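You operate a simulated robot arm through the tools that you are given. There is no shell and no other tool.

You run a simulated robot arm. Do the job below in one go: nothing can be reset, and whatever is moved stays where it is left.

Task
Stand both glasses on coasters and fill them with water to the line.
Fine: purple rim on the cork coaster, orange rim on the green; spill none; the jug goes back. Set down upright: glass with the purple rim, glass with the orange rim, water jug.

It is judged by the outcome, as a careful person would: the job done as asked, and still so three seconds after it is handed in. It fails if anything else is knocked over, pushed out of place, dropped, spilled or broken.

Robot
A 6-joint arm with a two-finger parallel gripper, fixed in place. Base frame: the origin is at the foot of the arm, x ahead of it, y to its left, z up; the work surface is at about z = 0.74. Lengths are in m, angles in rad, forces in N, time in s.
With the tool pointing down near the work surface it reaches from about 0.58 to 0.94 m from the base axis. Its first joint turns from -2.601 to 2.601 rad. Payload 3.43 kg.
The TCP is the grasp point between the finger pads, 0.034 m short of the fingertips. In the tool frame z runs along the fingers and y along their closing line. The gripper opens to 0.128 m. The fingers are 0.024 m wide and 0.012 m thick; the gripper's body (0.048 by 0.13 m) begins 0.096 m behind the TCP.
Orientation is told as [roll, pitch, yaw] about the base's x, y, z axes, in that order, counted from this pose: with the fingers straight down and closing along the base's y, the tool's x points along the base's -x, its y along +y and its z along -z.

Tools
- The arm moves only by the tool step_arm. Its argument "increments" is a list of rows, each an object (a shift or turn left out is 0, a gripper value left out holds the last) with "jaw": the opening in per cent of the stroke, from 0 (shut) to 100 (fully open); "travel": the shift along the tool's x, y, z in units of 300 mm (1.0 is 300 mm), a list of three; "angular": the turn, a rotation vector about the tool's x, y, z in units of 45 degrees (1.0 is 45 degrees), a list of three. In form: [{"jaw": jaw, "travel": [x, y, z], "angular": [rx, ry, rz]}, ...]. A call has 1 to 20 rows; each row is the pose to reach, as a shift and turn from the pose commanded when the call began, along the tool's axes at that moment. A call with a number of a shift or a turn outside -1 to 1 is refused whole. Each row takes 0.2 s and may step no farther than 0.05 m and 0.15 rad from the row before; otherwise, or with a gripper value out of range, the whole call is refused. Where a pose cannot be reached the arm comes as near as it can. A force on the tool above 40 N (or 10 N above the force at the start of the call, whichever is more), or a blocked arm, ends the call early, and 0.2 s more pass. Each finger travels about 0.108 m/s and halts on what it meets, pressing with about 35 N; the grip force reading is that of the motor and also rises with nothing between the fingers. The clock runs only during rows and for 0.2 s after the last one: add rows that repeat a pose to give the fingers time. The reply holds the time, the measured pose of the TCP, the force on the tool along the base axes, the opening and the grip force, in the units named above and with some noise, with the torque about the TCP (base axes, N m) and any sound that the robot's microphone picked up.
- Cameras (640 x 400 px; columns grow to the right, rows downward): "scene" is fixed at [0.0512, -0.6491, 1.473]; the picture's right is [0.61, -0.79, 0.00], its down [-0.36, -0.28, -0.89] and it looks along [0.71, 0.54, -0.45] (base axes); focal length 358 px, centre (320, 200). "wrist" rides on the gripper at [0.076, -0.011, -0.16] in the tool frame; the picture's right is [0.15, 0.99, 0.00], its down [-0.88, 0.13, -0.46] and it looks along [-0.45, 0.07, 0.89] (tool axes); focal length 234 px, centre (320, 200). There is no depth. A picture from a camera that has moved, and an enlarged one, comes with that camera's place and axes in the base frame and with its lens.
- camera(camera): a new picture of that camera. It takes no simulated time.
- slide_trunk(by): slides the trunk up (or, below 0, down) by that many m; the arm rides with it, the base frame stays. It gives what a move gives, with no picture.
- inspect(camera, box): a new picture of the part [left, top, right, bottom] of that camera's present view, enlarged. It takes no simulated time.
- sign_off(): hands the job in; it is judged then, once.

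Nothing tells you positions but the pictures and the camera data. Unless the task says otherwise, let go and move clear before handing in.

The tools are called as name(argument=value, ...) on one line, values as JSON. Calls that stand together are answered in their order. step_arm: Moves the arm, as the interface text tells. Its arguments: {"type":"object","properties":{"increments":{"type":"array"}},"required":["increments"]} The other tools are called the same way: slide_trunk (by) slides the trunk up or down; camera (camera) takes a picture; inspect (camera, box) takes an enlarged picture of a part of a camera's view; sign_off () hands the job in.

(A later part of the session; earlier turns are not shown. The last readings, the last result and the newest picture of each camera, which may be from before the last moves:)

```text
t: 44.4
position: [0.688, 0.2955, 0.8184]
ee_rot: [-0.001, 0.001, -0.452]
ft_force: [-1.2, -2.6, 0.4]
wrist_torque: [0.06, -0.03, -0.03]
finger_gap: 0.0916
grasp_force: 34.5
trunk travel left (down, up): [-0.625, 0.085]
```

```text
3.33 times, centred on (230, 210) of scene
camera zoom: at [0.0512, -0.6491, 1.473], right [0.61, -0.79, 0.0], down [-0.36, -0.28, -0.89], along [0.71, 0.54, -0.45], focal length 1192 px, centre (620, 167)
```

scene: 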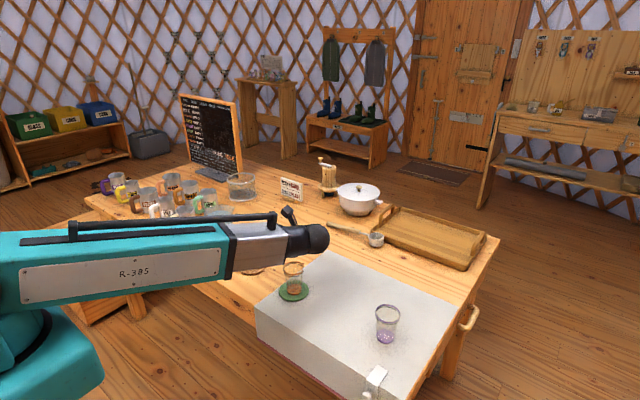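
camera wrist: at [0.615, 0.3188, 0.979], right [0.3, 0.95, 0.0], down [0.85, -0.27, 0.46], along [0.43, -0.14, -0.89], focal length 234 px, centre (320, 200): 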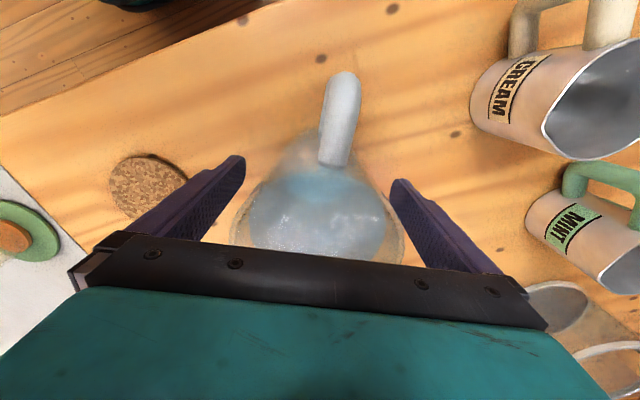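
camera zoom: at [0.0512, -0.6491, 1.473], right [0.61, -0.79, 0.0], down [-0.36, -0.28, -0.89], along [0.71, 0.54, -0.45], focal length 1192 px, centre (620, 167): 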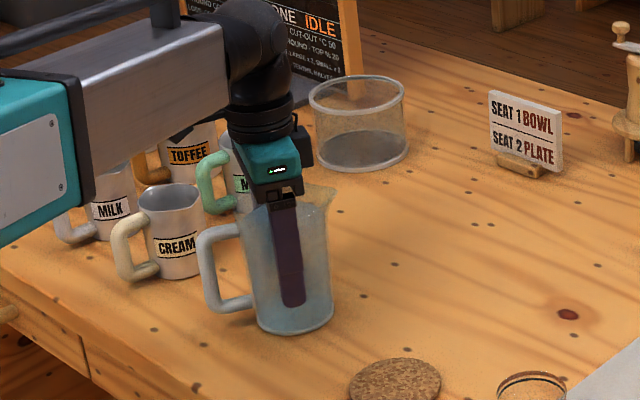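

The jug is gripped at 0.0916 m, at (0.6875, 0.295, 0.8185) with yaw -0.452; that is where it goes back. I'll lift slowly and read its weight.

step_arm(increments=[{"travel": [0, 0, -0.006]}, {"travel": [0, 0, -0.02]}, {"travel": [0, 0, -0.045]}, {"travel": [0, 0, -0.08]}, {"travel": [0, 0, -0.12]}, {"travel": [0, 0, -0.16]}, {"travel": [0, 0, -0.2]}, {"travel": [0, 0, -0.24]}, {"travel": [0, 0, -0.275]}, {"travel": [0, 0, -0.3]}, {"travel": [0, 0, -0.31]}, {"travel": [0, 0, -0.31]}, {"travel": [0, 0, -0.31]}])

camera(camera="scene")

```text
t: 47.2
position: [0.6877, 0.2947, 0.9122]
ee_rot: [-0.002, 0.0, -0.452]
ft_force: [-0.1, 0.2, -7.6]
wrist_torque: [0.01, 0.04, 0.03]
finger_gap: 0.0915
grasp_force: 34.8
trunk travel left (down, up): [-0.625, 0.085]
```

```text
taken
```

scene: 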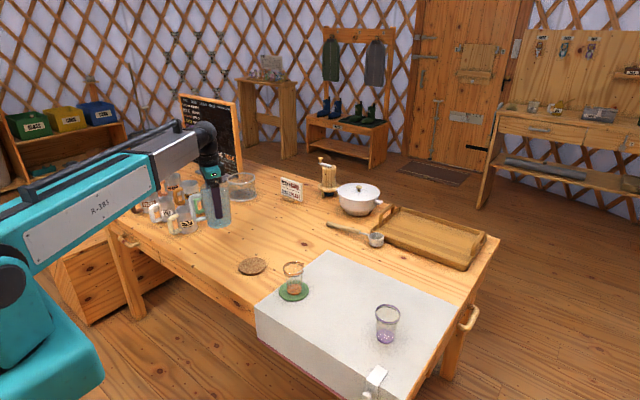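

The jug weighs about 7.6 N and hangs steadily. I'll zoom in to pin down lip height and water level.

inspect(camera="scene", box=[180, 160, 250, 240])

inspect(camera="scene", box=[260, 250, 330, 310])

```text
5.00 times, centred on (215, 200) of scene
camera zoom: at [0.0512, -0.6491, 1.473], right [0.61, -0.79, 0.0], down [-0.36, -0.28, -0.89], along [0.71, 0.54, -0.45], focal length 1788 px, centre (845, 200)
```

zoom: 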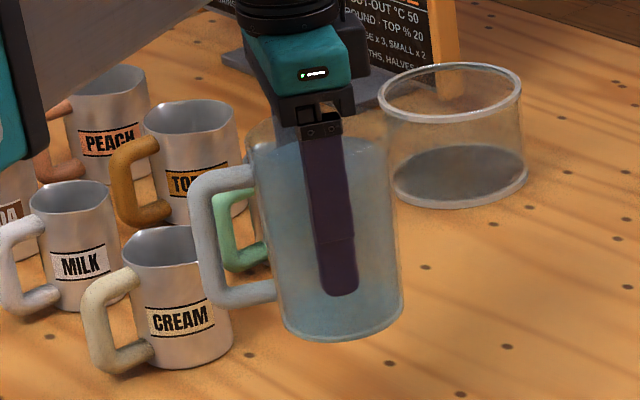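

```text
6.67 times, centred on (295, 280) of scene
camera zoom: at [0.0512, -0.6491, 1.473], right [0.61, -0.79, 0.0], down [-0.36, -0.28, -0.89], along [0.71, 0.54, -0.45], focal length 2384 px, centre (487, -333)
```

zoom: 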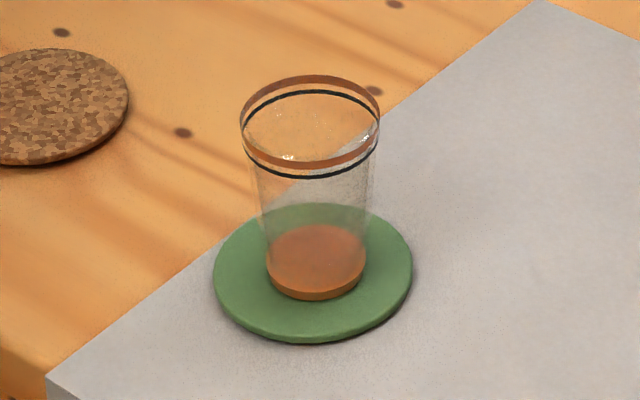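

The fill line is a dark ring about 1 cm below the glass rim. The jug lip is about 0.07 m above the grip and 0.063 m out from the axis. I'll carry the jug slowly toward the orange glass, keeping it upright and turning the spout toward the glass.

step_arm(increments=[{"travel": [-0.002, -0.004, -0.001], "angular": [0, 0, 0.009]}, {"travel": [-0.0076, -0.0156, -0.003], "angular": [0, 0, 0.036]}, {"travel": [-0.017, -0.035, -0.006], "angular": [0, 0, 0.08]}, {"travel": [-0.0284, -0.0585, -0.01], "angular": [0, 0, 0.133]}, {"travel": [-0.0416, -0.0858, -0.015], "angular": [0, 0, 0.196]}, {"travel": [-0.0567, -0.117, -0.02], "angular": [0, 0, 0.267]}, {"travel": [-0.0737, -0.152, -0.026], "angular": [0, 0, 0.347]}, {"travel": [-0.0907, -0.187, -0.032], "angular": [0, 0, 0.427]}, {"travel": [-0.1077, -0.222, -0.038], "angular": [0, 0, 0.507]}, {"travel": [-0.1247, -0.257, -0.044], "angular": [0, 0, 0.587]}, {"travel": [-0.1418, -0.2925, -0.05], "angular": [0, 0, 0.667]}, {"travel": [-0.157, -0.324, -0.056], "angular": [0, 0, 0.738]}, {"travel": [-0.17, -0.351, -0.06], "angular": [0, 0, 0.8]}, {"travel": [-0.18, -0.3705, -0.064], "angular": [0, 0, 0.845]}, {"travel": [-0.185, -0.382, -0.066], "angular": [0, 0, 0.871]}, {"travel": [-0.189, -0.39, -0.067], "angular": [0, 0, 0.889]}, {"travel": [-0.189, -0.39, -0.067], "angular": [0, 0, 0.889]}])

step_arm(increments=[{"travel": [-0.004, -0.0016, 0], "angular": [0, 0, 0.009]}, {"travel": [-0.0153, -0.0066, 0], "angular": [0, 0, 0.035]}, {"travel": [-0.0345, -0.0148, 0], "angular": [0, 0, 0.078]}, {"travel": [-0.0575, -0.0246, 0], "angular": [0, 0, 0.13]}, {"travel": [-0.0843, -0.0361, 0], "angular": [0, 0, 0.191]}, {"travel": [-0.115, -0.0492, 0], "angular": [0, 0, 0.261]}, {"travel": [-0.149, -0.064, 0], "angular": [0, 0, 0.339]}, {"travel": [-0.184, -0.0787, 0], "angular": [0, 0, 0.417]}, {"travel": [-0.218, -0.0935, 0], "angular": [0, 0, 0.495]}, {"travel": [-0.253, -0.108, 0], "angular": [0, 0, 0.573]}, {"travel": [-0.287, -0.123, 0], "angular": [0, 0, 0.652]}, {"travel": [-0.318, -0.136, 0], "angular": [0, 0, 0.721]}, {"travel": [-0.345, -0.148, 0], "angular": [0, 0, 0.782]}, {"travel": [-0.364, -0.156, 0], "angular": [0, 0, 0.826]}, {"travel": [-0.375, -0.161, 0], "angular": [0, 0, 0.852]}, {"travel": [-0.383, -0.164, 0], "angular": [0, 0, 0.869]}, {"travel": [-0.383, -0.164, 0], "angular": [0, 0, 0.869]}])

camera(camera="scene")

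inspect(camera="scene", box=[220, 170, 340, 310])

camera(camera="wrist")

```text
t: 50.8
position: [0.6878, 0.1657, 0.9329]
ee_rot: [-0.001, -0.002, -1.15]
ft_force: [-0.1, 0.0, -7.8]
wrist_torque: [0.03, 0.04, 0.02]
finger_gap: 0.092
grasp_force: 35.6
trunk travel left (down, up): [-0.625, 0.085]
```

```text
t: 54.4
position: [0.6907, 0.0389, 0.9319]
ee_rot: [-0.001, -0.001, -1.833]
ft_force: [0.3, -0.3, -7.0]
wrist_torque: [0.04, 0.02, 0.01]
finger_gap: 0.0917
grasp_force: 35.1
trunk travel left (down, up): [-0.625, 0.085]
```

```text
taken
```

scene: 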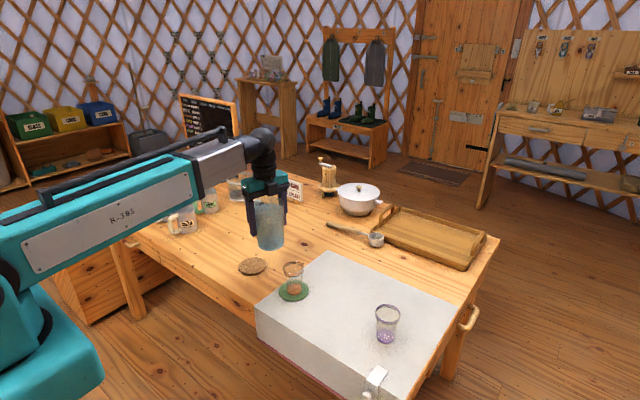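

```text
2.86 times, centred on (280, 240) of scene
camera zoom: at [0.0512, -0.6491, 1.473], right [0.61, -0.79, 0.0], down [-0.36, -0.28, -0.89], along [0.71, 0.54, -0.45], focal length 1022 px, centre (434, 86)
```

zoom: 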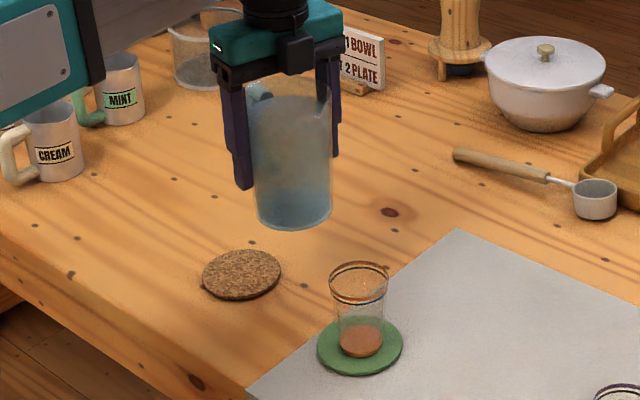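

```text
taken
camera wrist: at [0.6993, 0.1158, 1.0922], right [0.99, -0.11, 0.0], down [-0.1, -0.88, 0.46], along [-0.05, -0.45, -0.89], focal length 234 px, centre (320, 200)
```

wrist: 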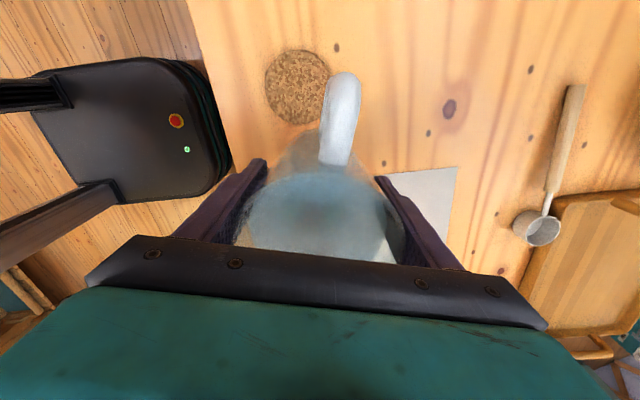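

The jug is upright with its spout facing the orange glass. I'll ease it into position with 15° of tilt, which should still be below the pouring angle, lip short of the glass centre.

step_arm(increments=[{"travel": [-0.002, 0, 0.005], "angular": [0, 0.006, 0]}, {"travel": [-0.007, 0, 0.018], "angular": [0, 0.02, 0]}, {"travel": [-0.015, -0.001, 0.039], "angular": [0, 0.045, 0]}, {"travel": [-0.026, -0.001, 0.067], "angular": [0, 0.08, 0]}, {"travel": [-0.04, -0.002, 0.1], "angular": [0, 0.12, 0]}, {"travel": [-0.055, -0.003, 0.139], "angular": [0, 0.166, 0]}, {"travel": [-0.07, -0.004, 0.178], "angular": [0, 0.213, 0]}, {"travel": [-0.084, -0.005, 0.211], "angular": [0, 0.253, 0]}, {"travel": [-0.095, -0.006, 0.239], "angular": [0, 0.286, 0]}, {"travel": [-0.103, -0.007, 0.26], "angular": [0, 0.311, 0]}, {"travel": [-0.108, -0.007, 0.273], "angular": [0, 0.327, 0]}, {"travel": [-0.11, -0.007, 0.278], "angular": [0, 0.333, 0]}, {"travel": [-0.11, -0.007, 0.278], "angular": [0, 0.333, 0]}])

inspect(camera="scene", box=[230, 190, 330, 310])

camera(camera="wrist")

```text
t: 57.2
position: [0.6786, 0.0089, 0.8489]
ee_rot: [0.0, 0.26, -1.832]
ft_force: [-0.1, 0.0, -7.6]
wrist_torque: [0.04, 0.01, -0.03]
finger_gap: 0.0919
grasp_force: 35.3
trunk travel left (down, up): [-0.625, 0.085]
```

```text
3.33 times, centred on (280, 250) of scene
camera zoom: at [0.0512, -0.6491, 1.473], right [0.61, -0.79, 0.0], down [-0.36, -0.28, -0.89], along [0.71, 0.54, -0.45], focal length 1192 px, centre (453, 33)
```

zoom: 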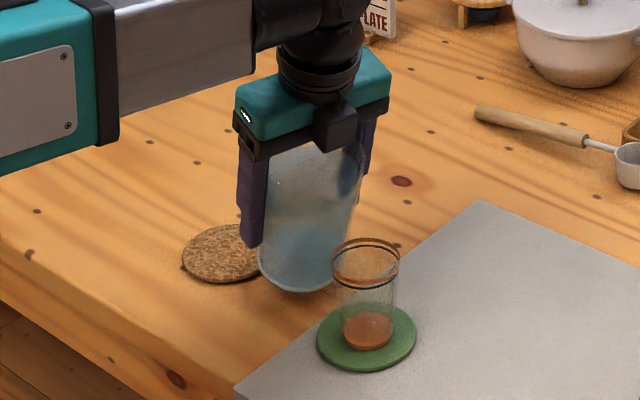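

```text
taken
camera wrist: at [0.6775, 0.0424, 1.0223], right [0.99, -0.12, 0.04], down [-0.12, -0.97, 0.21], along [0.01, -0.22, -0.98], focal length 234 px, centre (320, 200)
```

wrist: 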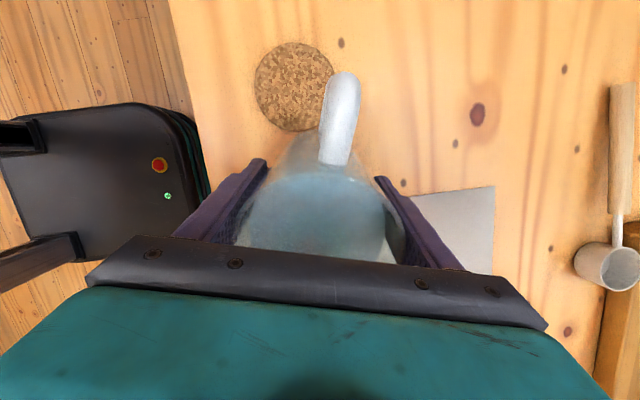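

inspect(camera="scene", box=[262, 225, 312, 275])

```text
8.00 times, centred on (287, 250) of scene
camera zoom: at [0.0512, -0.6491, 1.473], right [0.61, -0.79, 0.0], down [-0.36, -0.28, -0.89], along [0.71, 0.54, -0.45], focal length 2860 px, centre (584, -200)
```

zoom: 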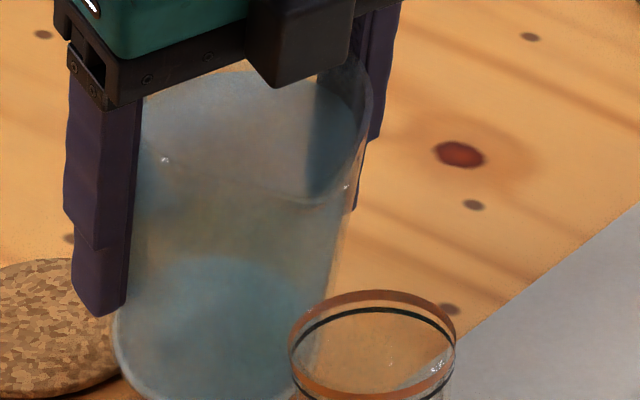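

The lip appears just left of the glass centre in the picture. I'll nudge it a few mm forward and tilt to 20°, watching for flow.

step_arm(increments=[{"travel": [0.001, 0.003, -0.004], "angular": [0, 0.02, 0]}, {"travel": [0.003, 0.006, -0.009], "angular": [0, 0.045, 0]}, {"travel": [0.004, 0.01, -0.014], "angular": [0, 0.07, 0]}, {"travel": [0.006, 0.0133, -0.0195], "angular": [0, 0.095, 0]}, {"travel": [0.0065, 0.0133, -0.0224], "angular": [0, 0.111, 0]}, {"travel": [0.0065, 0.0133, -0.0224], "angular": [0, 0.111, 0]}])

inspect(camera="scene", box=[252, 225, 322, 305])

```text
t: 58.6
position: [0.6832, 0.0073, 0.8555]
ee_rot: [0.002, 0.348, -1.833]
ft_force: [0.0, -0.1, -7.7]
wrist_torque: [0.04, -0.04, 0.05]
finger_gap: 0.0917
grasp_force: 35.5
trunk travel left (down, up): [-0.625, 0.085]
```

```text
5.00 times, centred on (287, 265) of scene
camera zoom: at [0.0512, -0.6491, 1.473], right [0.61, -0.79, 0.0], down [-0.36, -0.28, -0.89], along [0.71, 0.54, -0.45], focal length 1788 px, centre (485, -125)
```

zoom: 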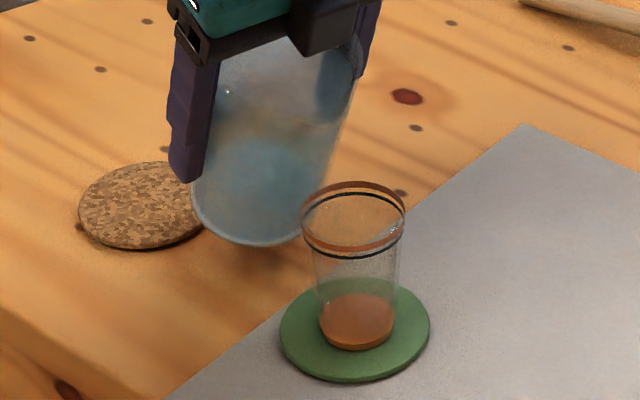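

No flow yet at 20°. I'll tilt on in small steps of about 3°.

step_arm(increments=[{"travel": [0.003, 0, -0.0028], "angular": [0, 0.0167, 0]}, {"travel": [0.006, 0, -0.0056], "angular": [0, 0.0333, 0]}, {"travel": [0.009, 0, -0.0085], "angular": [0, 0.05, 0]}, {"travel": [0.0119, 0, -0.0113], "angular": [0, 0.0667, 0]}, {"travel": [0.0119, 0, -0.0113], "angular": [0, 0.0667, 0]}])

inspect(camera="scene", box=[252, 225, 322, 305])

```text
t: 59.8
position: [0.6846, 0.01, 0.8599]
ee_rot: [-0.003, 0.401, -1.832]
ft_force: [-0.4, -0.2, -7.7]
wrist_torque: [-0.01, 0.0, 0.03]
finger_gap: 0.0915
grasp_force: 34.9
trunk travel left (down, up): [-0.625, 0.085]
```

```text
5.00 times, centred on (287, 265) of scene
camera zoom: at [0.0512, -0.6491, 1.473], right [0.61, -0.79, 0.0], down [-0.36, -0.28, -0.89], along [0.71, 0.54, -0.45], focal length 1788 px, centre (485, -125)
```

zoom: 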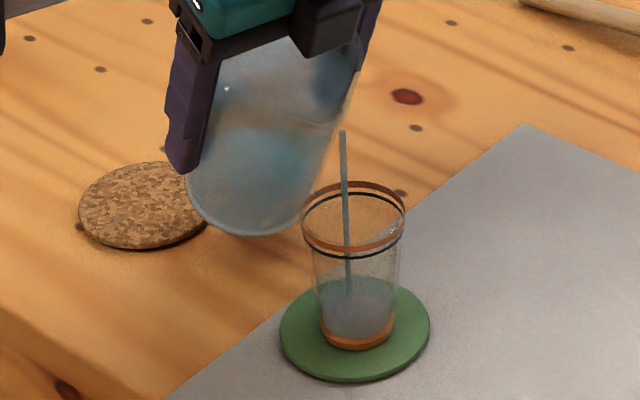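

Water is flowing straight down into the glass, well inside it. I'll hold here and watch how it settles.

step_arm(increments=[{"travel": [0, 0, 0]}, {"travel": [0, 0, 0]}])

inspect(camera="scene", box=[252, 225, 322, 305])

```text
t: 60.4
position: [0.6847, 0.0099, 0.8602]
ee_rot: [0.0, 0.399, -1.833]
ft_force: [0.5, 0.4, -7.6]
wrist_torque: [0.06, -0.03, 0.04]
finger_gap: 0.0917
grasp_force: 34.7
trunk travel left (down, up): [-0.625, 0.085]
```

```text
5.00 times, centred on (287, 265) of scene
camera zoom: at [0.0512, -0.6491, 1.473], right [0.61, -0.79, 0.0], down [-0.36, -0.28, -0.89], along [0.71, 0.54, -0.45], focal length 1788 px, centre (485, -125)
```

zoom: 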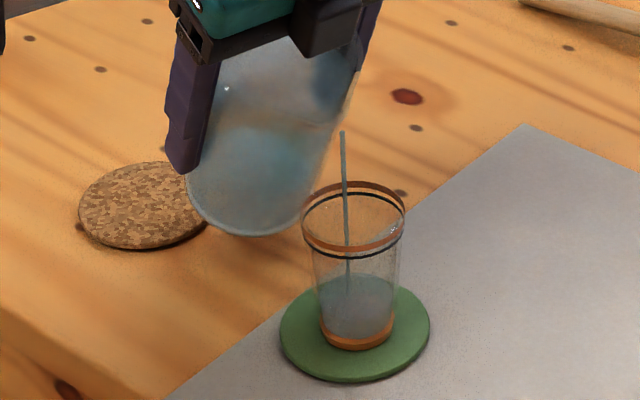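

The flow thins out quickly at each angle, so it's easy to control. I'll add 2° and let it settle.

step_arm(increments=[{"travel": [0.004, 0, -0.0037], "angular": [0, 0.0222, 0]}, {"travel": [0.008, 0, -0.0074], "angular": [0, 0.0444, 0]}, {"travel": [0.008, 0, -0.0074], "angular": [0, 0.0444, 0]}, {"travel": [0.008, 0, -0.0074], "angular": [0, 0.0444, 0]}])

inspect(camera="scene", box=[272, 250, 322, 305])

```text
t: 61.4
position: [0.6839, 0.0117, 0.8615]
ee_rot: [-0.002, 0.435, -1.834]
ft_force: [-0.8, -0.1, -6.8]
wrist_torque: [0.02, -0.03, 0.0]
finger_gap: 0.0915
grasp_force: 35.1
trunk travel left (down, up): [-0.625, 0.085]
```

```text
7.27 times, centred on (297, 278) of scene
camera zoom: at [0.0512, -0.6491, 1.473], right [0.61, -0.79, 0.0], down [-0.36, -0.28, -0.89], along [0.71, 0.54, -0.45], focal length 2600 px, centre (487, -364)
```

zoom: 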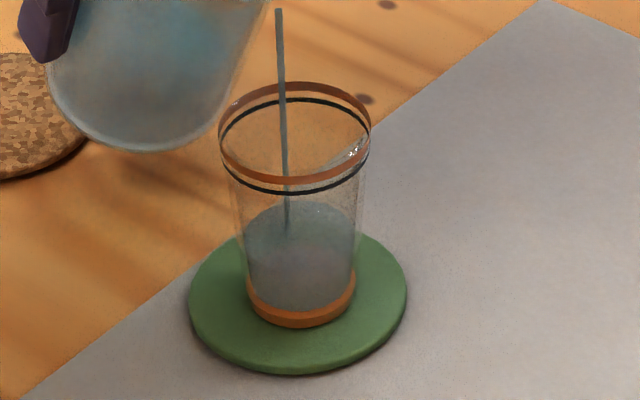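

The level is at roughly a third of the way. I'll add another 3° and settle.

step_arm(increments=[{"travel": [0.004, 0, -0.0037], "angular": [0, 0.0222, 0]}, {"travel": [0.008, 0, -0.0074], "angular": [0, 0.0444, 0]}, {"travel": [0.0119, 0, -0.0113], "angular": [0, 0.0667, 0]}, {"travel": [0.0119, 0, -0.0113], "angular": [0, 0.0667, 0]}, {"travel": [0.0119, 0, -0.0113], "angular": [0, 0.0667, 0]}])

inspect(camera="scene", box=[272, 250, 322, 305])

```text
t: 62.6
position: [0.6846, 0.0125, 0.8691]
ee_rot: [-0.002, 0.488, -1.832]
ft_force: [-1.0, 0.4, -7.5]
wrist_torque: [0.04, 0.0, -0.02]
finger_gap: 0.0915
grasp_force: 34.7
trunk travel left (down, up): [-0.625, 0.085]
```

```text
7.27 times, centred on (297, 278) of scene
camera zoom: at [0.0512, -0.6491, 1.473], right [0.61, -0.79, 0.0], down [-0.36, -0.28, -0.89], along [0.71, 0.54, -0.45], focal length 2600 px, centre (487, -364)
```

zoom: 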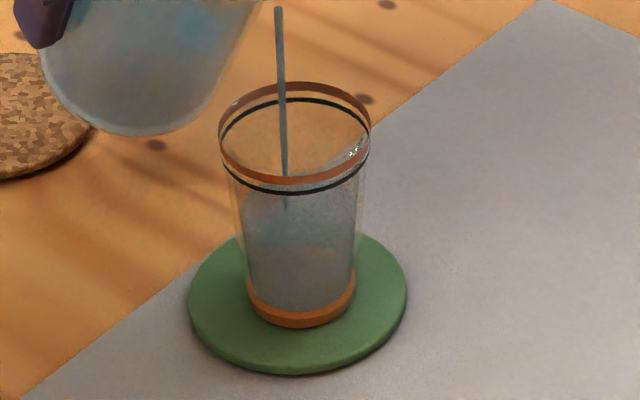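

The glass is a little over half way to the line. I'll continue with 2° more.

step_arm(increments=[{"travel": [0.004, 0, -0.0037], "angular": [0, 0.0222, 0]}, {"travel": [0.008, 0, -0.0074], "angular": [0, 0.0444, 0]}, {"travel": [0.008, 0, -0.0074], "angular": [0, 0.0444, 0]}, {"travel": [0.008, 0, -0.0074], "angular": [0, 0.0444, 0]}])

inspect(camera="scene", box=[272, 250, 322, 305])

```text
t: 63.6
position: [0.6844, 0.0123, 0.8714]
ee_rot: [-0.002, 0.522, -1.831]
ft_force: [0.4, 0.2, -7.5]
wrist_torque: [-0.01, 0.01, -0.01]
finger_gap: 0.0916
grasp_force: 35.1
trunk travel left (down, up): [-0.625, 0.085]
```

```text
7.27 times, centred on (297, 278) of scene
camera zoom: at [0.0512, -0.6491, 1.473], right [0.61, -0.79, 0.0], down [-0.36, -0.28, -0.89], along [0.71, 0.54, -0.45], focal length 2600 px, centre (487, -364)
```

zoom: 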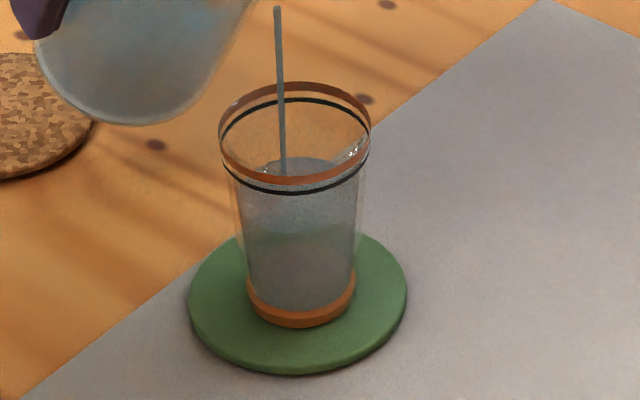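

The water's back edge is about 25 mm below the line. I'll add 3° more.

step_arm(increments=[{"travel": [0.004, 0, -0.0037], "angular": [0, 0.0222, 0]}, {"travel": [0.008, 0, -0.0074], "angular": [0, 0.0444, 0]}, {"travel": [0.0119, 0, -0.0113], "angular": [0, 0.0667, 0]}, {"travel": [0.0119, 0, -0.0113], "angular": [0, 0.0667, 0]}, {"travel": [0.0119, 0, -0.0113], "angular": [0, 0.0667, 0]}, {"travel": [0.0119, 0, -0.0113], "angular": [0, 0.0667, 0]}])

inspect(camera="scene", box=[272, 250, 322, 305])

```text
t: 65.0
position: [0.6853, 0.0143, 0.8765]
ee_rot: [-0.001, 0.575, -1.831]
ft_force: [-0.8, 0.4, -6.4]
wrist_torque: [0.03, 0.02, 0.01]
finger_gap: 0.0914
grasp_force: 35.7
trunk travel left (down, up): [-0.625, 0.085]
```

```text
7.27 times, centred on (297, 278) of scene
camera zoom: at [0.0512, -0.6491, 1.473], right [0.61, -0.79, 0.0], down [-0.36, -0.28, -0.89], along [0.71, 0.54, -0.45], focal length 2600 px, centre (487, -364)
```

zoom: 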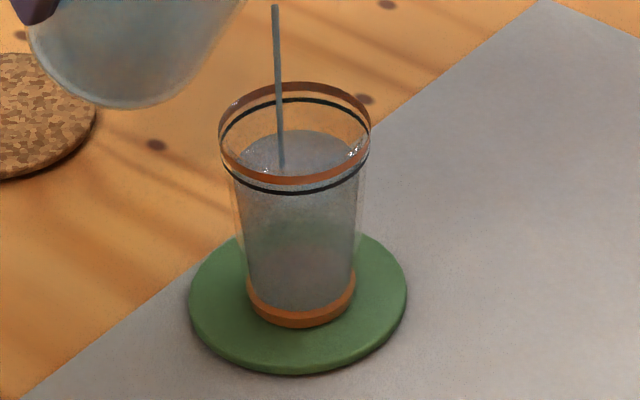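

About 30 px remain to the line. I'll add 2° and settle.

step_arm(increments=[{"travel": [0.004, 0, -0.0037], "angular": [0, 0.0222, 0]}, {"travel": [0.006, 0, -0.0056], "angular": [0, 0.0333, 0]}, {"travel": [0.008, 0, -0.0074], "angular": [0, 0.0444, 0]}, {"travel": [0.008, 0, -0.0074], "angular": [0, 0.0444, 0]}, {"travel": [0.008, 0, -0.0074], "angular": [0, 0.0444, 0]}])

inspect(camera="scene", box=[280, 255, 315, 285])

```text
t: 66.2
position: [0.6856, 0.0155, 0.8782]
ee_rot: [-0.001, 0.611, -1.833]
ft_force: [-0.1, -0.1, -7.1]
wrist_torque: [-0.02, 0.0, -0.01]
finger_gap: 0.0916
grasp_force: 34.7
trunk travel left (down, up): [-0.625, 0.085]
```

```text
13.33 times, centred on (298, 270) of scene
camera zoom: at [0.0512, -0.6491, 1.473], right [0.61, -0.79, 0.0], down [-0.36, -0.28, -0.89], along [0.71, 0.54, -0.45], focal length 4767 px, centre (620, -733)
```

zoom: 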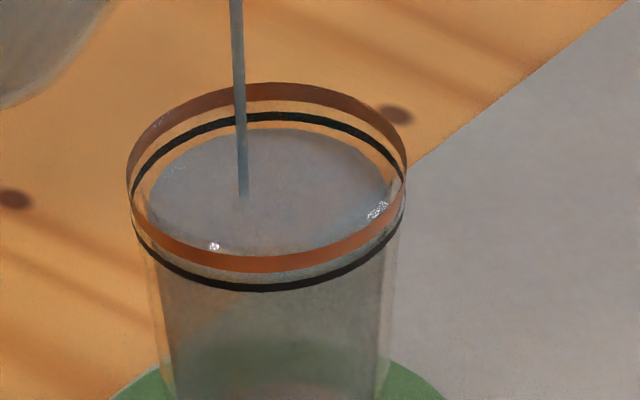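

The water surface looks almost level with the dark ring once I allow for the wall thickness. I'll zoom in more before acting; this costs no time.

inspect(camera="scene", box=[286, 259, 310, 274])

inspect(camera="scene", box=[286, 269, 310, 284])

```text
16.00 times, centred on (298, 266) of scene
camera zoom: at [0.0512, -0.6491, 1.473], right [0.61, -0.79, 0.0], down [-0.36, -0.28, -0.89], along [0.71, 0.54, -0.45], focal length 5721 px, centre (672, -864)
```

zoom: 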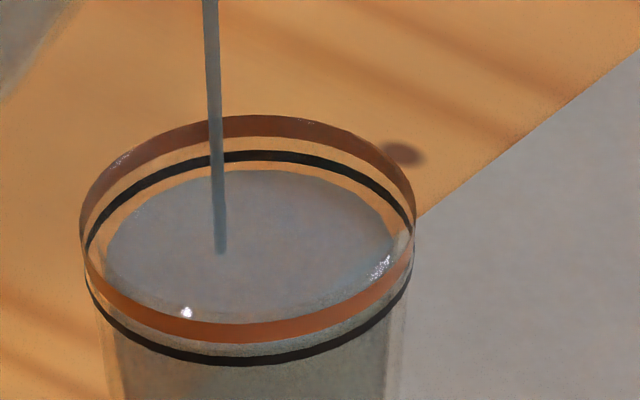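

```text
16.00 times, centred on (298, 276) of scene
camera zoom: at [0.0512, -0.6491, 1.473], right [0.61, -0.79, 0.0], down [-0.36, -0.28, -0.89], along [0.71, 0.54, -0.45], focal length 5721 px, centre (672, -1024)
```

zoom: 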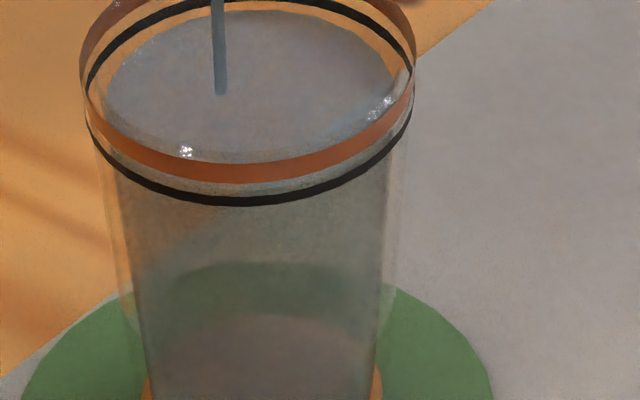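

The level is within about 0.5 mm of the ring, so I'll stop the pour now by tilting back with the lip held in place.

step_arm(increments=[{"travel": [-0.0128, 0, 0.0103], "angular": [0, -0.0667, 0]}, {"travel": [-0.0255, 0, 0.0205], "angular": [0, -0.133, 0]}, {"travel": [-0.038, 0, 0.029], "angular": [0, -0.2, 0]}, {"travel": [-0.052, 0, 0.038], "angular": [0, -0.26, 0]}, {"travel": [-0.0625, 0, 0.043], "angular": [0, -0.31, 0]}, {"travel": [-0.0675, 0, 0.046], "angular": [0, -0.333, 0]}])

inspect(camera="scene", box=[280, 255, 315, 285])

inspect(camera="scene", box=[230, 210, 330, 310])

```text
t: 67.6
position: [0.6849, 0.0069, 0.8546]
ee_rot: [0.0, 0.345, -1.832]
ft_force: [0.5, -0.1, -7.8]
wrist_torque: [0.0, -0.03, -0.01]
finger_gap: 0.0915
grasp_force: 35.3
trunk travel left (down, up): [-0.625, 0.085]
```

```text
13.33 times, centred on (298, 270) of scene
camera zoom: at [0.0512, -0.6491, 1.473], right [0.61, -0.79, 0.0], down [-0.36, -0.28, -0.89], along [0.71, 0.54, -0.45], focal length 4767 px, centre (620, -733)
```

zoom: 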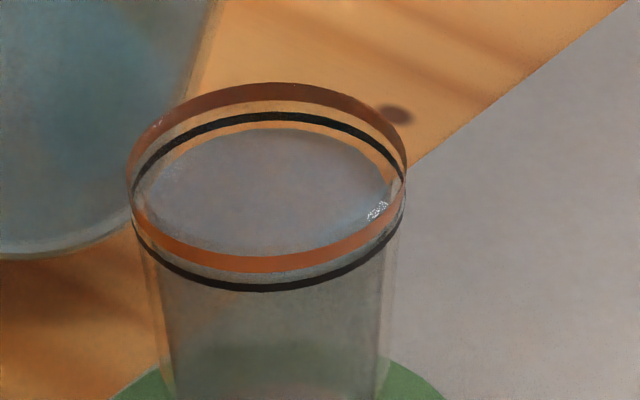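

```text
4.00 times, centred on (280, 260) of scene
camera zoom: at [0.0512, -0.6491, 1.473], right [0.61, -0.79, 0.0], down [-0.36, -0.28, -0.89], along [0.71, 0.54, -0.45], focal length 1430 px, centre (480, -40)
```

zoom: 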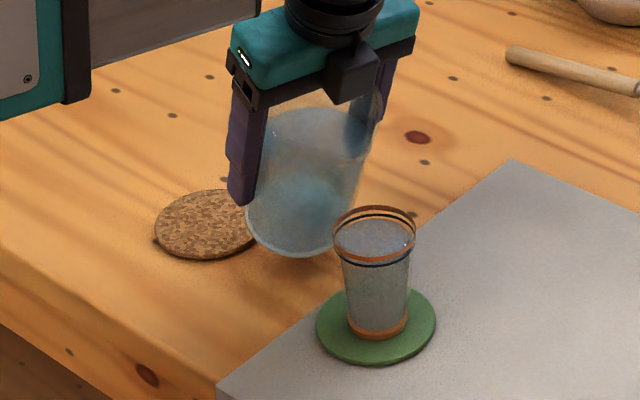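

The flow has stopped with the water at the ring and nothing spilled. I'll back the jug away while bringing it upright.

step_arm(increments=[{"travel": [0.004, 0, -0.004], "angular": [0, -0.01, 0]}, {"travel": [0.017, -0.001, -0.018], "angular": [0, -0.04, 0]}, {"travel": [0.038, -0.002, -0.04], "angular": [0, -0.088, 0]}, {"travel": [0.066, -0.004, -0.069], "angular": [0, -0.154, 0]}, {"travel": [0.095, -0.006, -0.099], "angular": [0, -0.22, 0]}, {"travel": [0.123, -0.008, -0.129], "angular": [0, -0.286, 0]}, {"travel": [0.151, -0.01, -0.158], "angular": [0, -0.351, 0]}, {"travel": [0.172, -0.011, -0.18], "angular": [0, -0.4, 0]}, {"travel": [0.185, -0.012, -0.194], "angular": [0, -0.43, 0]}, {"travel": [0.189, -0.012, -0.198], "angular": [0, -0.44, 0]}, {"travel": [0.189, -0.012, -0.198], "angular": [0, -0.44, 0]}])

```text
t: 70.0
position: [0.6882, 0.0402, 0.9317]
ee_rot: [-0.001, 0.002, -1.832]
ft_force: [0.6, 0.1, -7.9]
wrist_torque: [0.03, 0.01, 0.01]
finger_gap: 0.0914
grasp_force: 35.3
trunk travel left (down, up): [-0.625, 0.085]
```

The jug is upright and clear. I'll carry it back to its place in slow legs.

step_arm(increments=[{"travel": [0.004, -0.001, 0], "angular": [0, 0, -0.009]}, {"travel": [0.016, -0.0046, 0], "angular": [0, 0, -0.035]}, {"travel": [0.036, -0.01, 0], "angular": [0, 0, -0.078]}, {"travel": [0.06, -0.017, 0], "angular": [0, 0, -0.13]}, {"travel": [0.088, -0.025, 0], "angular": [0, 0, -0.191]}, {"travel": [0.12, -0.034, 0], "angular": [0, 0, -0.261]}, {"travel": [0.156, -0.0445, 0], "angular": [0, 0, -0.339]}, {"travel": [0.192, -0.055, 0], "angular": [0, 0, -0.417]}, {"travel": [0.229, -0.065, 0], "angular": [0, 0, -0.495]}, {"travel": [0.265, -0.075, 0], "angular": [0, 0, -0.573]}, {"travel": [0.301, -0.0855, 0], "angular": [0, 0, -0.652]}, {"travel": [0.333, -0.095, 0], "angular": [0, 0, -0.721]}, {"travel": [0.361, -0.103, 0], "angular": [0, 0, -0.782]}, {"travel": [0.381, -0.108, 0], "angular": [0, 0, -0.826]}, {"travel": [0.393, -0.112, 0], "angular": [0, 0, -0.852]}, {"travel": [0.401, -0.114, 0], "angular": [0, 0, -0.869]}, {"travel": [0.401, -0.114, 0], "angular": [0, 0, -0.869]}])

```text
t: 73.6
position: [0.6873, 0.1657, 0.9307]
ee_rot: [0.001, 0.003, -1.149]
ft_force: [-0.9, 0.7, -7.5]
wrist_torque: [0.09, 0.03, 0.03]
finger_gap: 0.0913
grasp_force: 35.1
trunk travel left (down, up): [-0.625, 0.085]
```

step_arm(increments=[{"travel": [0.004, 0.0018, 0], "angular": [0, 0, -0.009]}, {"travel": [0.0158, 0.007, 0], "angular": [0, 0, -0.036]}, {"travel": [0.0355, 0.0158, 0.01], "angular": [0, 0, -0.08]}, {"travel": [0.059, 0.0264, 0.02], "angular": [0, 0, -0.133]}, {"travel": [0.0867, 0.0387, 0.03], "angular": [0, 0, -0.196]}, {"travel": [0.118, 0.0528, 0.04], "angular": [0, 0, -0.267]}, {"travel": [0.1537, 0.0686, 0.06], "angular": [0, 0, -0.347]}, {"travel": [0.189, 0.0845, 0.08], "angular": [0, 0, -0.427]}, {"travel": [0.2246, 0.1, 0.1], "angular": [0, 0, -0.507]}, {"travel": [0.26, 0.116, 0.12], "angular": [0, 0, -0.587]}, {"travel": [0.2955, 0.132, 0.14], "angular": [0, 0, -0.667]}, {"travel": [0.327, 0.146, 0.155], "angular": [0, 0, -0.738]}, {"travel": [0.355, 0.158, 0.17], "angular": [0, 0, -0.8]}, {"travel": [0.374, 0.167, 0.185], "angular": [0, 0, -0.845]}, {"travel": [0.386, 0.172, 0.195], "angular": [0, 0, -0.871]}, {"travel": [0.394, 0.176, 0.2], "angular": [0, 0, -0.889]}, {"travel": [0.394, 0.176, 0.2], "angular": [0, 0, -0.889]}])

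inspect(camera="scene", box=[150, 150, 330, 310])

```text
t: 77.2
position: [0.6866, 0.2952, 0.8716]
ee_rot: [0.004, 0.002, -0.453]
ft_force: [-0.4, -0.4, -8.2]
wrist_torque: [-0.01, 0.04, 0.0]
finger_gap: 0.0912
grasp_force: 35.2
trunk travel left (down, up): [-0.625, 0.085]
```

```text
2.50 times, centred on (240, 230) of scene
camera zoom: at [0.0512, -0.6491, 1.473], right [0.61, -0.79, 0.0], down [-0.36, -0.28, -0.89], along [0.71, 0.54, -0.45], focal length 894 px, centre (520, 125)
```

zoom: 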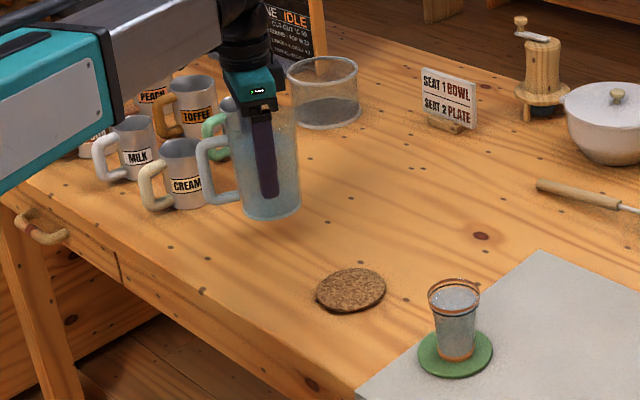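

The jug is above its spot, so I'll lower it, slowly at the end.

step_arm(increments=[{"travel": [0, 0, 0.015]}, {"travel": [0, 0, 0.045]}, {"travel": [0, 0, 0.08]}, {"travel": [0, 0, 0.115]}, {"travel": [0, 0, 0.14]}, {"travel": [0, 0, 0.155]}, {"travel": [0, 0, 0.162]}, {"travel": [0, 0, 0.162]}])

step_arm(increments=[{"travel": [0, 0, 0.004]}, {"travel": [0, 0, 0.008]}, {"travel": [0, 0, 0.008]}])

```text
t: 79.0
position: [0.6875, 0.2947, 0.823]
ee_rot: [0.002, 0.002, -0.451]
ft_force: [1.0, 0.1, -7.8]
wrist_torque: [0.05, 0.07, 0.01]
finger_gap: 0.0911
grasp_force: 35.4
trunk travel left (down, up): [-0.625, 0.085]
```

```text
t: 79.8
position: [0.6866, 0.2966, 0.8212]
ee_rot: [0.003, 0.003, -0.452]
ft_force: [0.8, -0.6, -8.2]
wrist_torque: [0.03, 0.07, 0.01]
finger_gap: 0.0915
grasp_force: 35.0
trunk travel left (down, up): [-0.625, 0.085]
```

step_arm(increments=[{"travel": [0, 0, 0.004]}, {"travel": [0, 0, 0.007]}, {"travel": [0, 0, 0.007]}])

```text
t: 80.6
position: [0.6874, 0.2953, 0.8201]
ee_rot: [0.004, 0.002, -0.454]
ft_force: [1.9, 1.5, 4.4]
wrist_torque: [-0.15, 0.24, 0.01]
finger_gap: 0.091
grasp_force: 34.8
trunk travel left (down, up): [-0.625, 0.085]
```

The force swung from -8 to +4 N, so the jug is on the table. I'll release it and rise straight up.

step_arm(increments=[{"jaw": 80}, {"jaw": 100}, {"jaw": 100}, {"travel": [0, 0, -0.03]}, {"travel": [0, 0, -0.1]}, {"travel": [0, 0, -0.19]}, {"travel": [0, 0, -0.29]}, {"travel": [0, 0, -0.39]}, {"travel": [0, 0, -0.49]}, {"travel": [0, 0, -0.57]}, {"travel": [0, 0, -0.62]}, {"travel": [0, 0, -0.64]}, {"travel": [0, 0, -0.64]}])

camera(camera="scene")

camera(camera="wrist")

```text
t: 83.4
position: [0.6853, 0.2949, 1.0118]
ee_rot: [0.002, 0.001, -0.452]
ft_force: [-0.5, -0.6, -0.8]
wrist_torque: [0.01, 0.0, 0.03]
finger_gap: 0.1276
grasp_force: 0.0
trunk travel left (down, up): [-0.625, 0.085]
```

```text
taken
```

scene: 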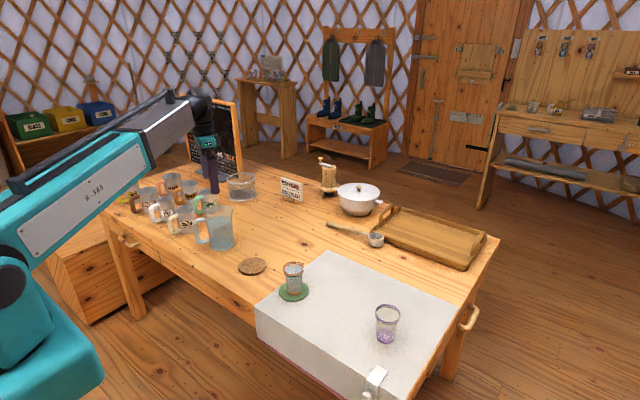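

```text
taken
camera wrist: at [0.6127, 0.3174, 1.171], right [0.3, 0.95, 0.0], down [0.85, -0.27, 0.46], along [0.44, -0.13, -0.89], focal length 234 px, centre (320, 200)
```

wrist: 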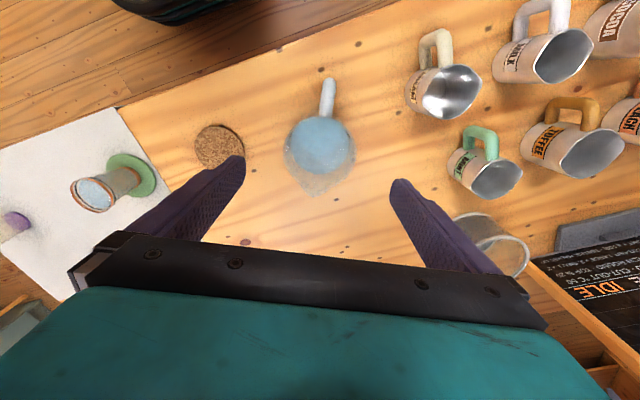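

The jug is back in place and upright, and the orange glass is full on the green coaster. Next I go for the purple glass, near (0.676, -0.379), travelling high.

step_arm(increments=[{"travel": [-0.007, -0.016, 0], "angular": [0, 0, -0.01], "jaw": 85}, {"travel": [-0.03, -0.066, 0], "angular": [0, 0, -0.045], "jaw": 75}, {"travel": [-0.062, -0.14, 0], "angular": [0, 0, -0.1]}, {"travel": [-0.098, -0.222, 0], "angular": [0, 0, -0.155]}, {"travel": [-0.134, -0.305, 0], "angular": [0, 0, -0.21]}, {"travel": [-0.17, -0.387, 0], "angular": [0, 0, -0.27]}, {"travel": [-0.207, -0.47, 0], "angular": [0, 0, -0.33]}, {"travel": [-0.243, -0.552, 0], "angular": [0, 0, -0.385]}, {"travel": [-0.28, -0.635, 0], "angular": [0, 0, -0.44]}, {"travel": [-0.316, -0.717, 0], "angular": [0, 0, -0.5]}, {"travel": [-0.345, -0.783, 0], "angular": [0, 0, -0.55]}, {"travel": [-0.363, -0.824, 0], "angular": [0, 0, -0.5755]}, {"travel": [-0.363, -0.824, 0], "angular": [0, 0, -0.5755]}])

step_arm(increments=[{"travel": [0, -0.02, 0]}, {"travel": [0, -0.08, 0]}, {"travel": [0, -0.16, 0]}, {"travel": [0, -0.25, 0]}, {"travel": [0, -0.34, 0]}, {"travel": [0, -0.43, 0]}, {"travel": [0, -0.52, 0]}, {"travel": [0, -0.61, 0]}, {"travel": [0, -0.7, 0]}, {"travel": [0, -0.79, 0]}, {"travel": [0, -0.87, 0]}, {"travel": [0, -0.935, 0]}, {"travel": [0, -0.967, 0]}, {"travel": [0, -0.967, 0]}])

camera(camera="wrist")

```text
t: 86.2
position: [0.6764, 0.0241, 1.0106]
ee_rot: [0.002, -0.001, 0.001]
ft_force: [0.5, 0.1, -0.4]
wrist_torque: [0.02, 0.01, 0.03]
finger_gap: 0.0961
grasp_force: 0.0
trunk travel left (down, up): [-0.625, 0.085]
```

```text
t: 89.2
position: [0.6771, -0.2644, 1.0098]
ee_rot: [0.002, 0.001, -0.001]
ft_force: [0.0, -1.0, 0.2]
wrist_torque: [0.02, -0.01, 0.02]
finger_gap: 0.0959
grasp_force: 0.0
trunk travel left (down, up): [-0.625, 0.085]
```

```text
taken
camera wrist: at [0.6011, -0.2762, 1.169], right [-0.15, 0.99, 0.0], down [0.88, 0.13, 0.46], along [0.45, 0.07, -0.89], focal length 234 px, centre (320, 200)
```

wrist: 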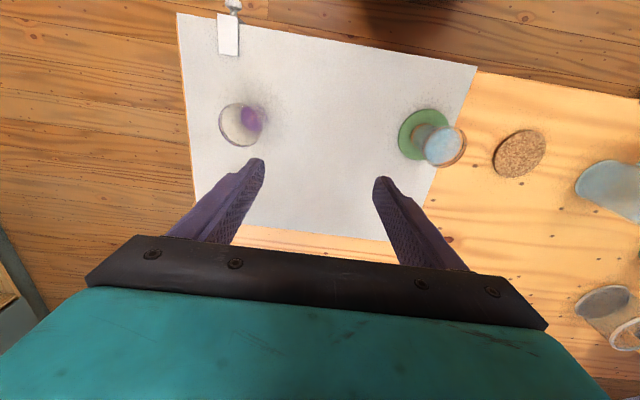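

step_arm(increments=[{"travel": [0, -0.02, 0.01]}, {"travel": [0.001, -0.09, 0.05]}, {"travel": [0.002, -0.18, 0.12]}, {"travel": [0.004, -0.27, 0.2]}, {"travel": [0.006, -0.34, 0.28]}, {"travel": [0.007, -0.38, 0.34]}, {"travel": [0.007, -0.388, 0.367]}, {"travel": [0.007, -0.388, 0.367]}])

camera(camera="wrist")

inspect(camera="scene", box=[310, 220, 470, 370])

```text
t: 91.0
position: [0.6749, -0.3809, 0.8988]
ee_rot: [0.002, 0.0, 0.0]
ft_force: [0.5, -0.1, 0.7]
wrist_torque: [0.0, 0.0, 0.0]
finger_gap: 0.096
grasp_force: 0.2
trunk travel left (down, up): [-0.625, 0.085]
```

```text
taken
camera wrist: at [0.5996, -0.3924, 1.0585], right [-0.15, 0.99, 0.0], down [0.88, 0.13, 0.46], along [0.45, 0.07, -0.89], focal length 234 px, centre (320, 200)
```

wrist: 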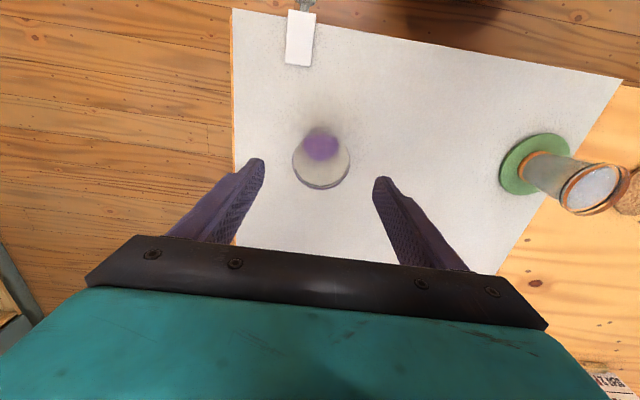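

```text
2.67 times, centred on (390, 295) of scene
camera zoom: at [0.0512, -0.6491, 1.473], right [0.61, -0.79, 0.0], down [-0.36, -0.28, -0.89], along [0.71, 0.54, -0.45], focal length 954 px, centre (133, -53)
```

zoom: 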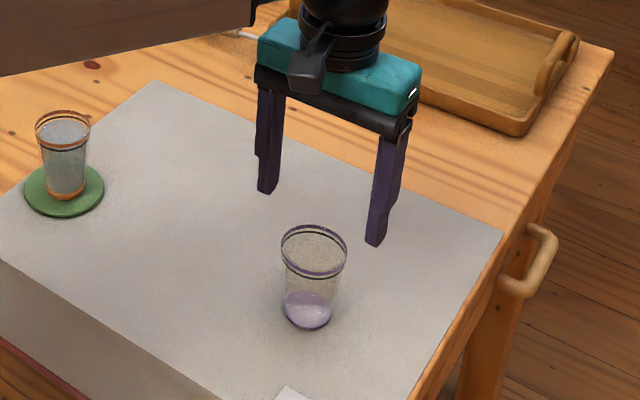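

The purple glass is centred between the fingers, about 3 mm nearer the robot. I'll correct, descend to the same grip height and close.

step_arm(increments=[{"travel": [0.005, 0, 0.03]}, {"travel": [0.01, 0, 0.1]}, {"travel": [0.01, 0, 0.18]}, {"travel": [0.01, 0, 0.26]}, {"travel": [0.01, 0, 0.31]}, {"travel": [0.01, 0, 0.33]}, {"travel": [0.01, 0, 0.33]}])

camera(camera="wrist")

step_arm(increments=[{"jaw": 60}, {"jaw": 45}, {"jaw": 30}, {"jaw": 30}, {"jaw": 30}])

```text
t: 92.6
position: [0.6715, -0.3804, 0.8009]
ee_rot: [0.003, -0.001, 0.0]
ft_force: [0.4, 0.3, 0.3]
wrist_torque: [0.02, -0.01, 0.02]
finger_gap: 0.0961
grasp_force: 0.0
trunk travel left (down, up): [-0.625, 0.085]
```

```text
taken
camera wrist: at [0.5961, -0.3923, 0.9605], right [-0.15, 0.99, 0.0], down [0.88, 0.13, 0.46], along [0.45, 0.07, -0.89], focal length 234 px, centre (320, 200)
```

wrist: 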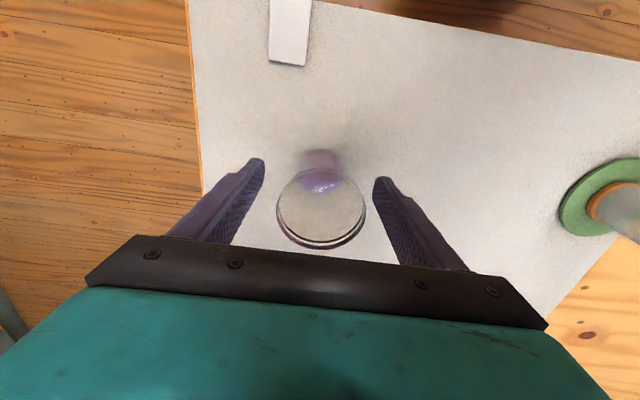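

```text
t: 93.8
position: [0.6722, -0.3794, 0.8009]
ee_rot: [0.002, 0.002, 0.0]
ft_force: [0.6, -0.1, 0.1]
wrist_torque: [0.02, -0.02, 0.01]
finger_gap: 0.0591
grasp_force: 35.1
trunk travel left (down, up): [-0.625, 0.085]
```

The purple glass is gripped. I'll lift it well clear and carry it around behind the orange glass toward the cork coaster near (0.664, 0.105).

step_arm(increments=[{"travel": [0, 0, -0.02]}, {"travel": [0, 0, -0.07]}, {"travel": [0, 0, -0.14]}, {"travel": [0, 0, -0.22]}, {"travel": [0, 0, -0.31]}, {"travel": [0, 0, -0.4]}, {"travel": [0, 0, -0.47]}, {"travel": [0, 0, -0.52]}, {"travel": [0, 0, -0.533]}, {"travel": [0, 0, -0.533]}])

step_arm(increments=[{"travel": [-0.005, 0.016, 0]}, {"travel": [-0.02, 0.06, 0]}, {"travel": [-0.045, 0.13, 0]}, {"travel": [-0.072, 0.215, 0]}, {"travel": [-0.1, 0.3, 0]}, {"travel": [-0.13, 0.385, 0]}, {"travel": [-0.157, 0.47, 0]}, {"travel": [-0.185, 0.555, 0]}, {"travel": [-0.213, 0.64, 0]}, {"travel": [-0.24, 0.72, 0]}, {"travel": [-0.26, 0.78, 0]}, {"travel": [-0.267, 0.8, 0]}, {"travel": [-0.267, 0.8, 0]}])

step_arm(increments=[{"travel": [0.005, 0.016, 0]}, {"travel": [0.02, 0.06, 0]}, {"travel": [0.047, 0.13, 0]}, {"travel": [0.077, 0.215, 0]}, {"travel": [0.108, 0.3, 0]}, {"travel": [0.138, 0.385, 0]}, {"travel": [0.168, 0.47, 0]}, {"travel": [0.198, 0.555, 0]}, {"travel": [0.229, 0.64, 0]}, {"travel": [0.258, 0.72, 0]}, {"travel": [0.28, 0.785, 0]}, {"travel": [0.293, 0.818, 0]}, {"travel": [0.293, 0.818, 0]}])

camera(camera="wrist")

inspect(camera="scene", box=[200, 170, 340, 310])

```text
t: 96.0
position: [0.6704, -0.3826, 0.9604]
ee_rot: [0.0, 0.001, 0.001]
ft_force: [-0.2, 0.1, -1.9]
wrist_torque: [-0.01, 0.02, 0.01]
finger_gap: 0.0591
grasp_force: 35.8
trunk travel left (down, up): [-0.625, 0.085]
```

```text
t: 98.8
position: [0.7523, -0.1407, 0.9612]
ee_rot: [0.001, -0.001, 0.0]
ft_force: [-0.5, -0.6, -1.0]
wrist_torque: [0.02, -0.01, 0.02]
finger_gap: 0.0592
grasp_force: 34.8
trunk travel left (down, up): [-0.625, 0.085]
```

```text
t: 101.6
position: [0.6636, 0.1048, 0.9616]
ee_rot: [0.001, -0.001, 0.0]
ft_force: [-1.4, -0.4, -2.4]
wrist_torque: [0.0, -0.01, -0.03]
finger_gap: 0.0587
grasp_force: 35.2
trunk travel left (down, up): [-0.625, 0.085]
```

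```text
taken
camera wrist: at [0.5877, 0.0929, 1.1212], right [-0.15, 0.99, 0.0], down [0.88, 0.13, 0.46], along [0.45, 0.07, -0.89], focal length 234 px, centre (320, 200)
```

wrist: 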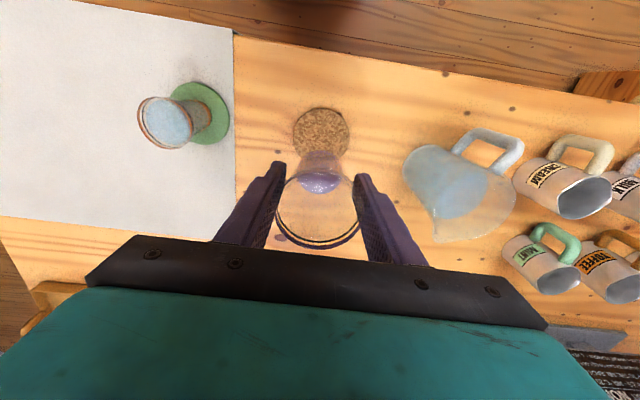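

```text
2.86 times, centred on (270, 240) of scene
camera zoom: at [0.0512, -0.6491, 1.473], right [0.61, -0.79, 0.0], down [-0.36, -0.28, -0.89], along [0.71, 0.54, -0.45], focal length 1022 px, centre (463, 86)
```

zoom: 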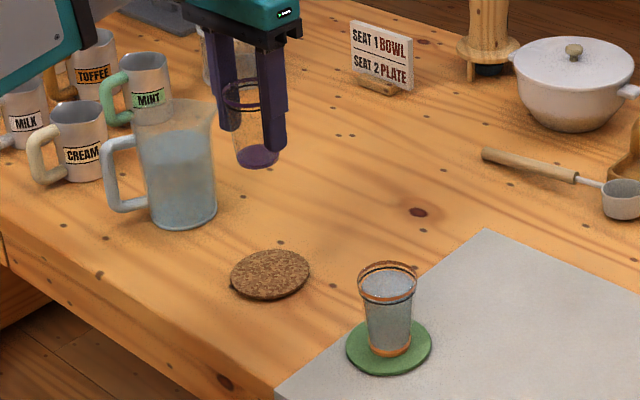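

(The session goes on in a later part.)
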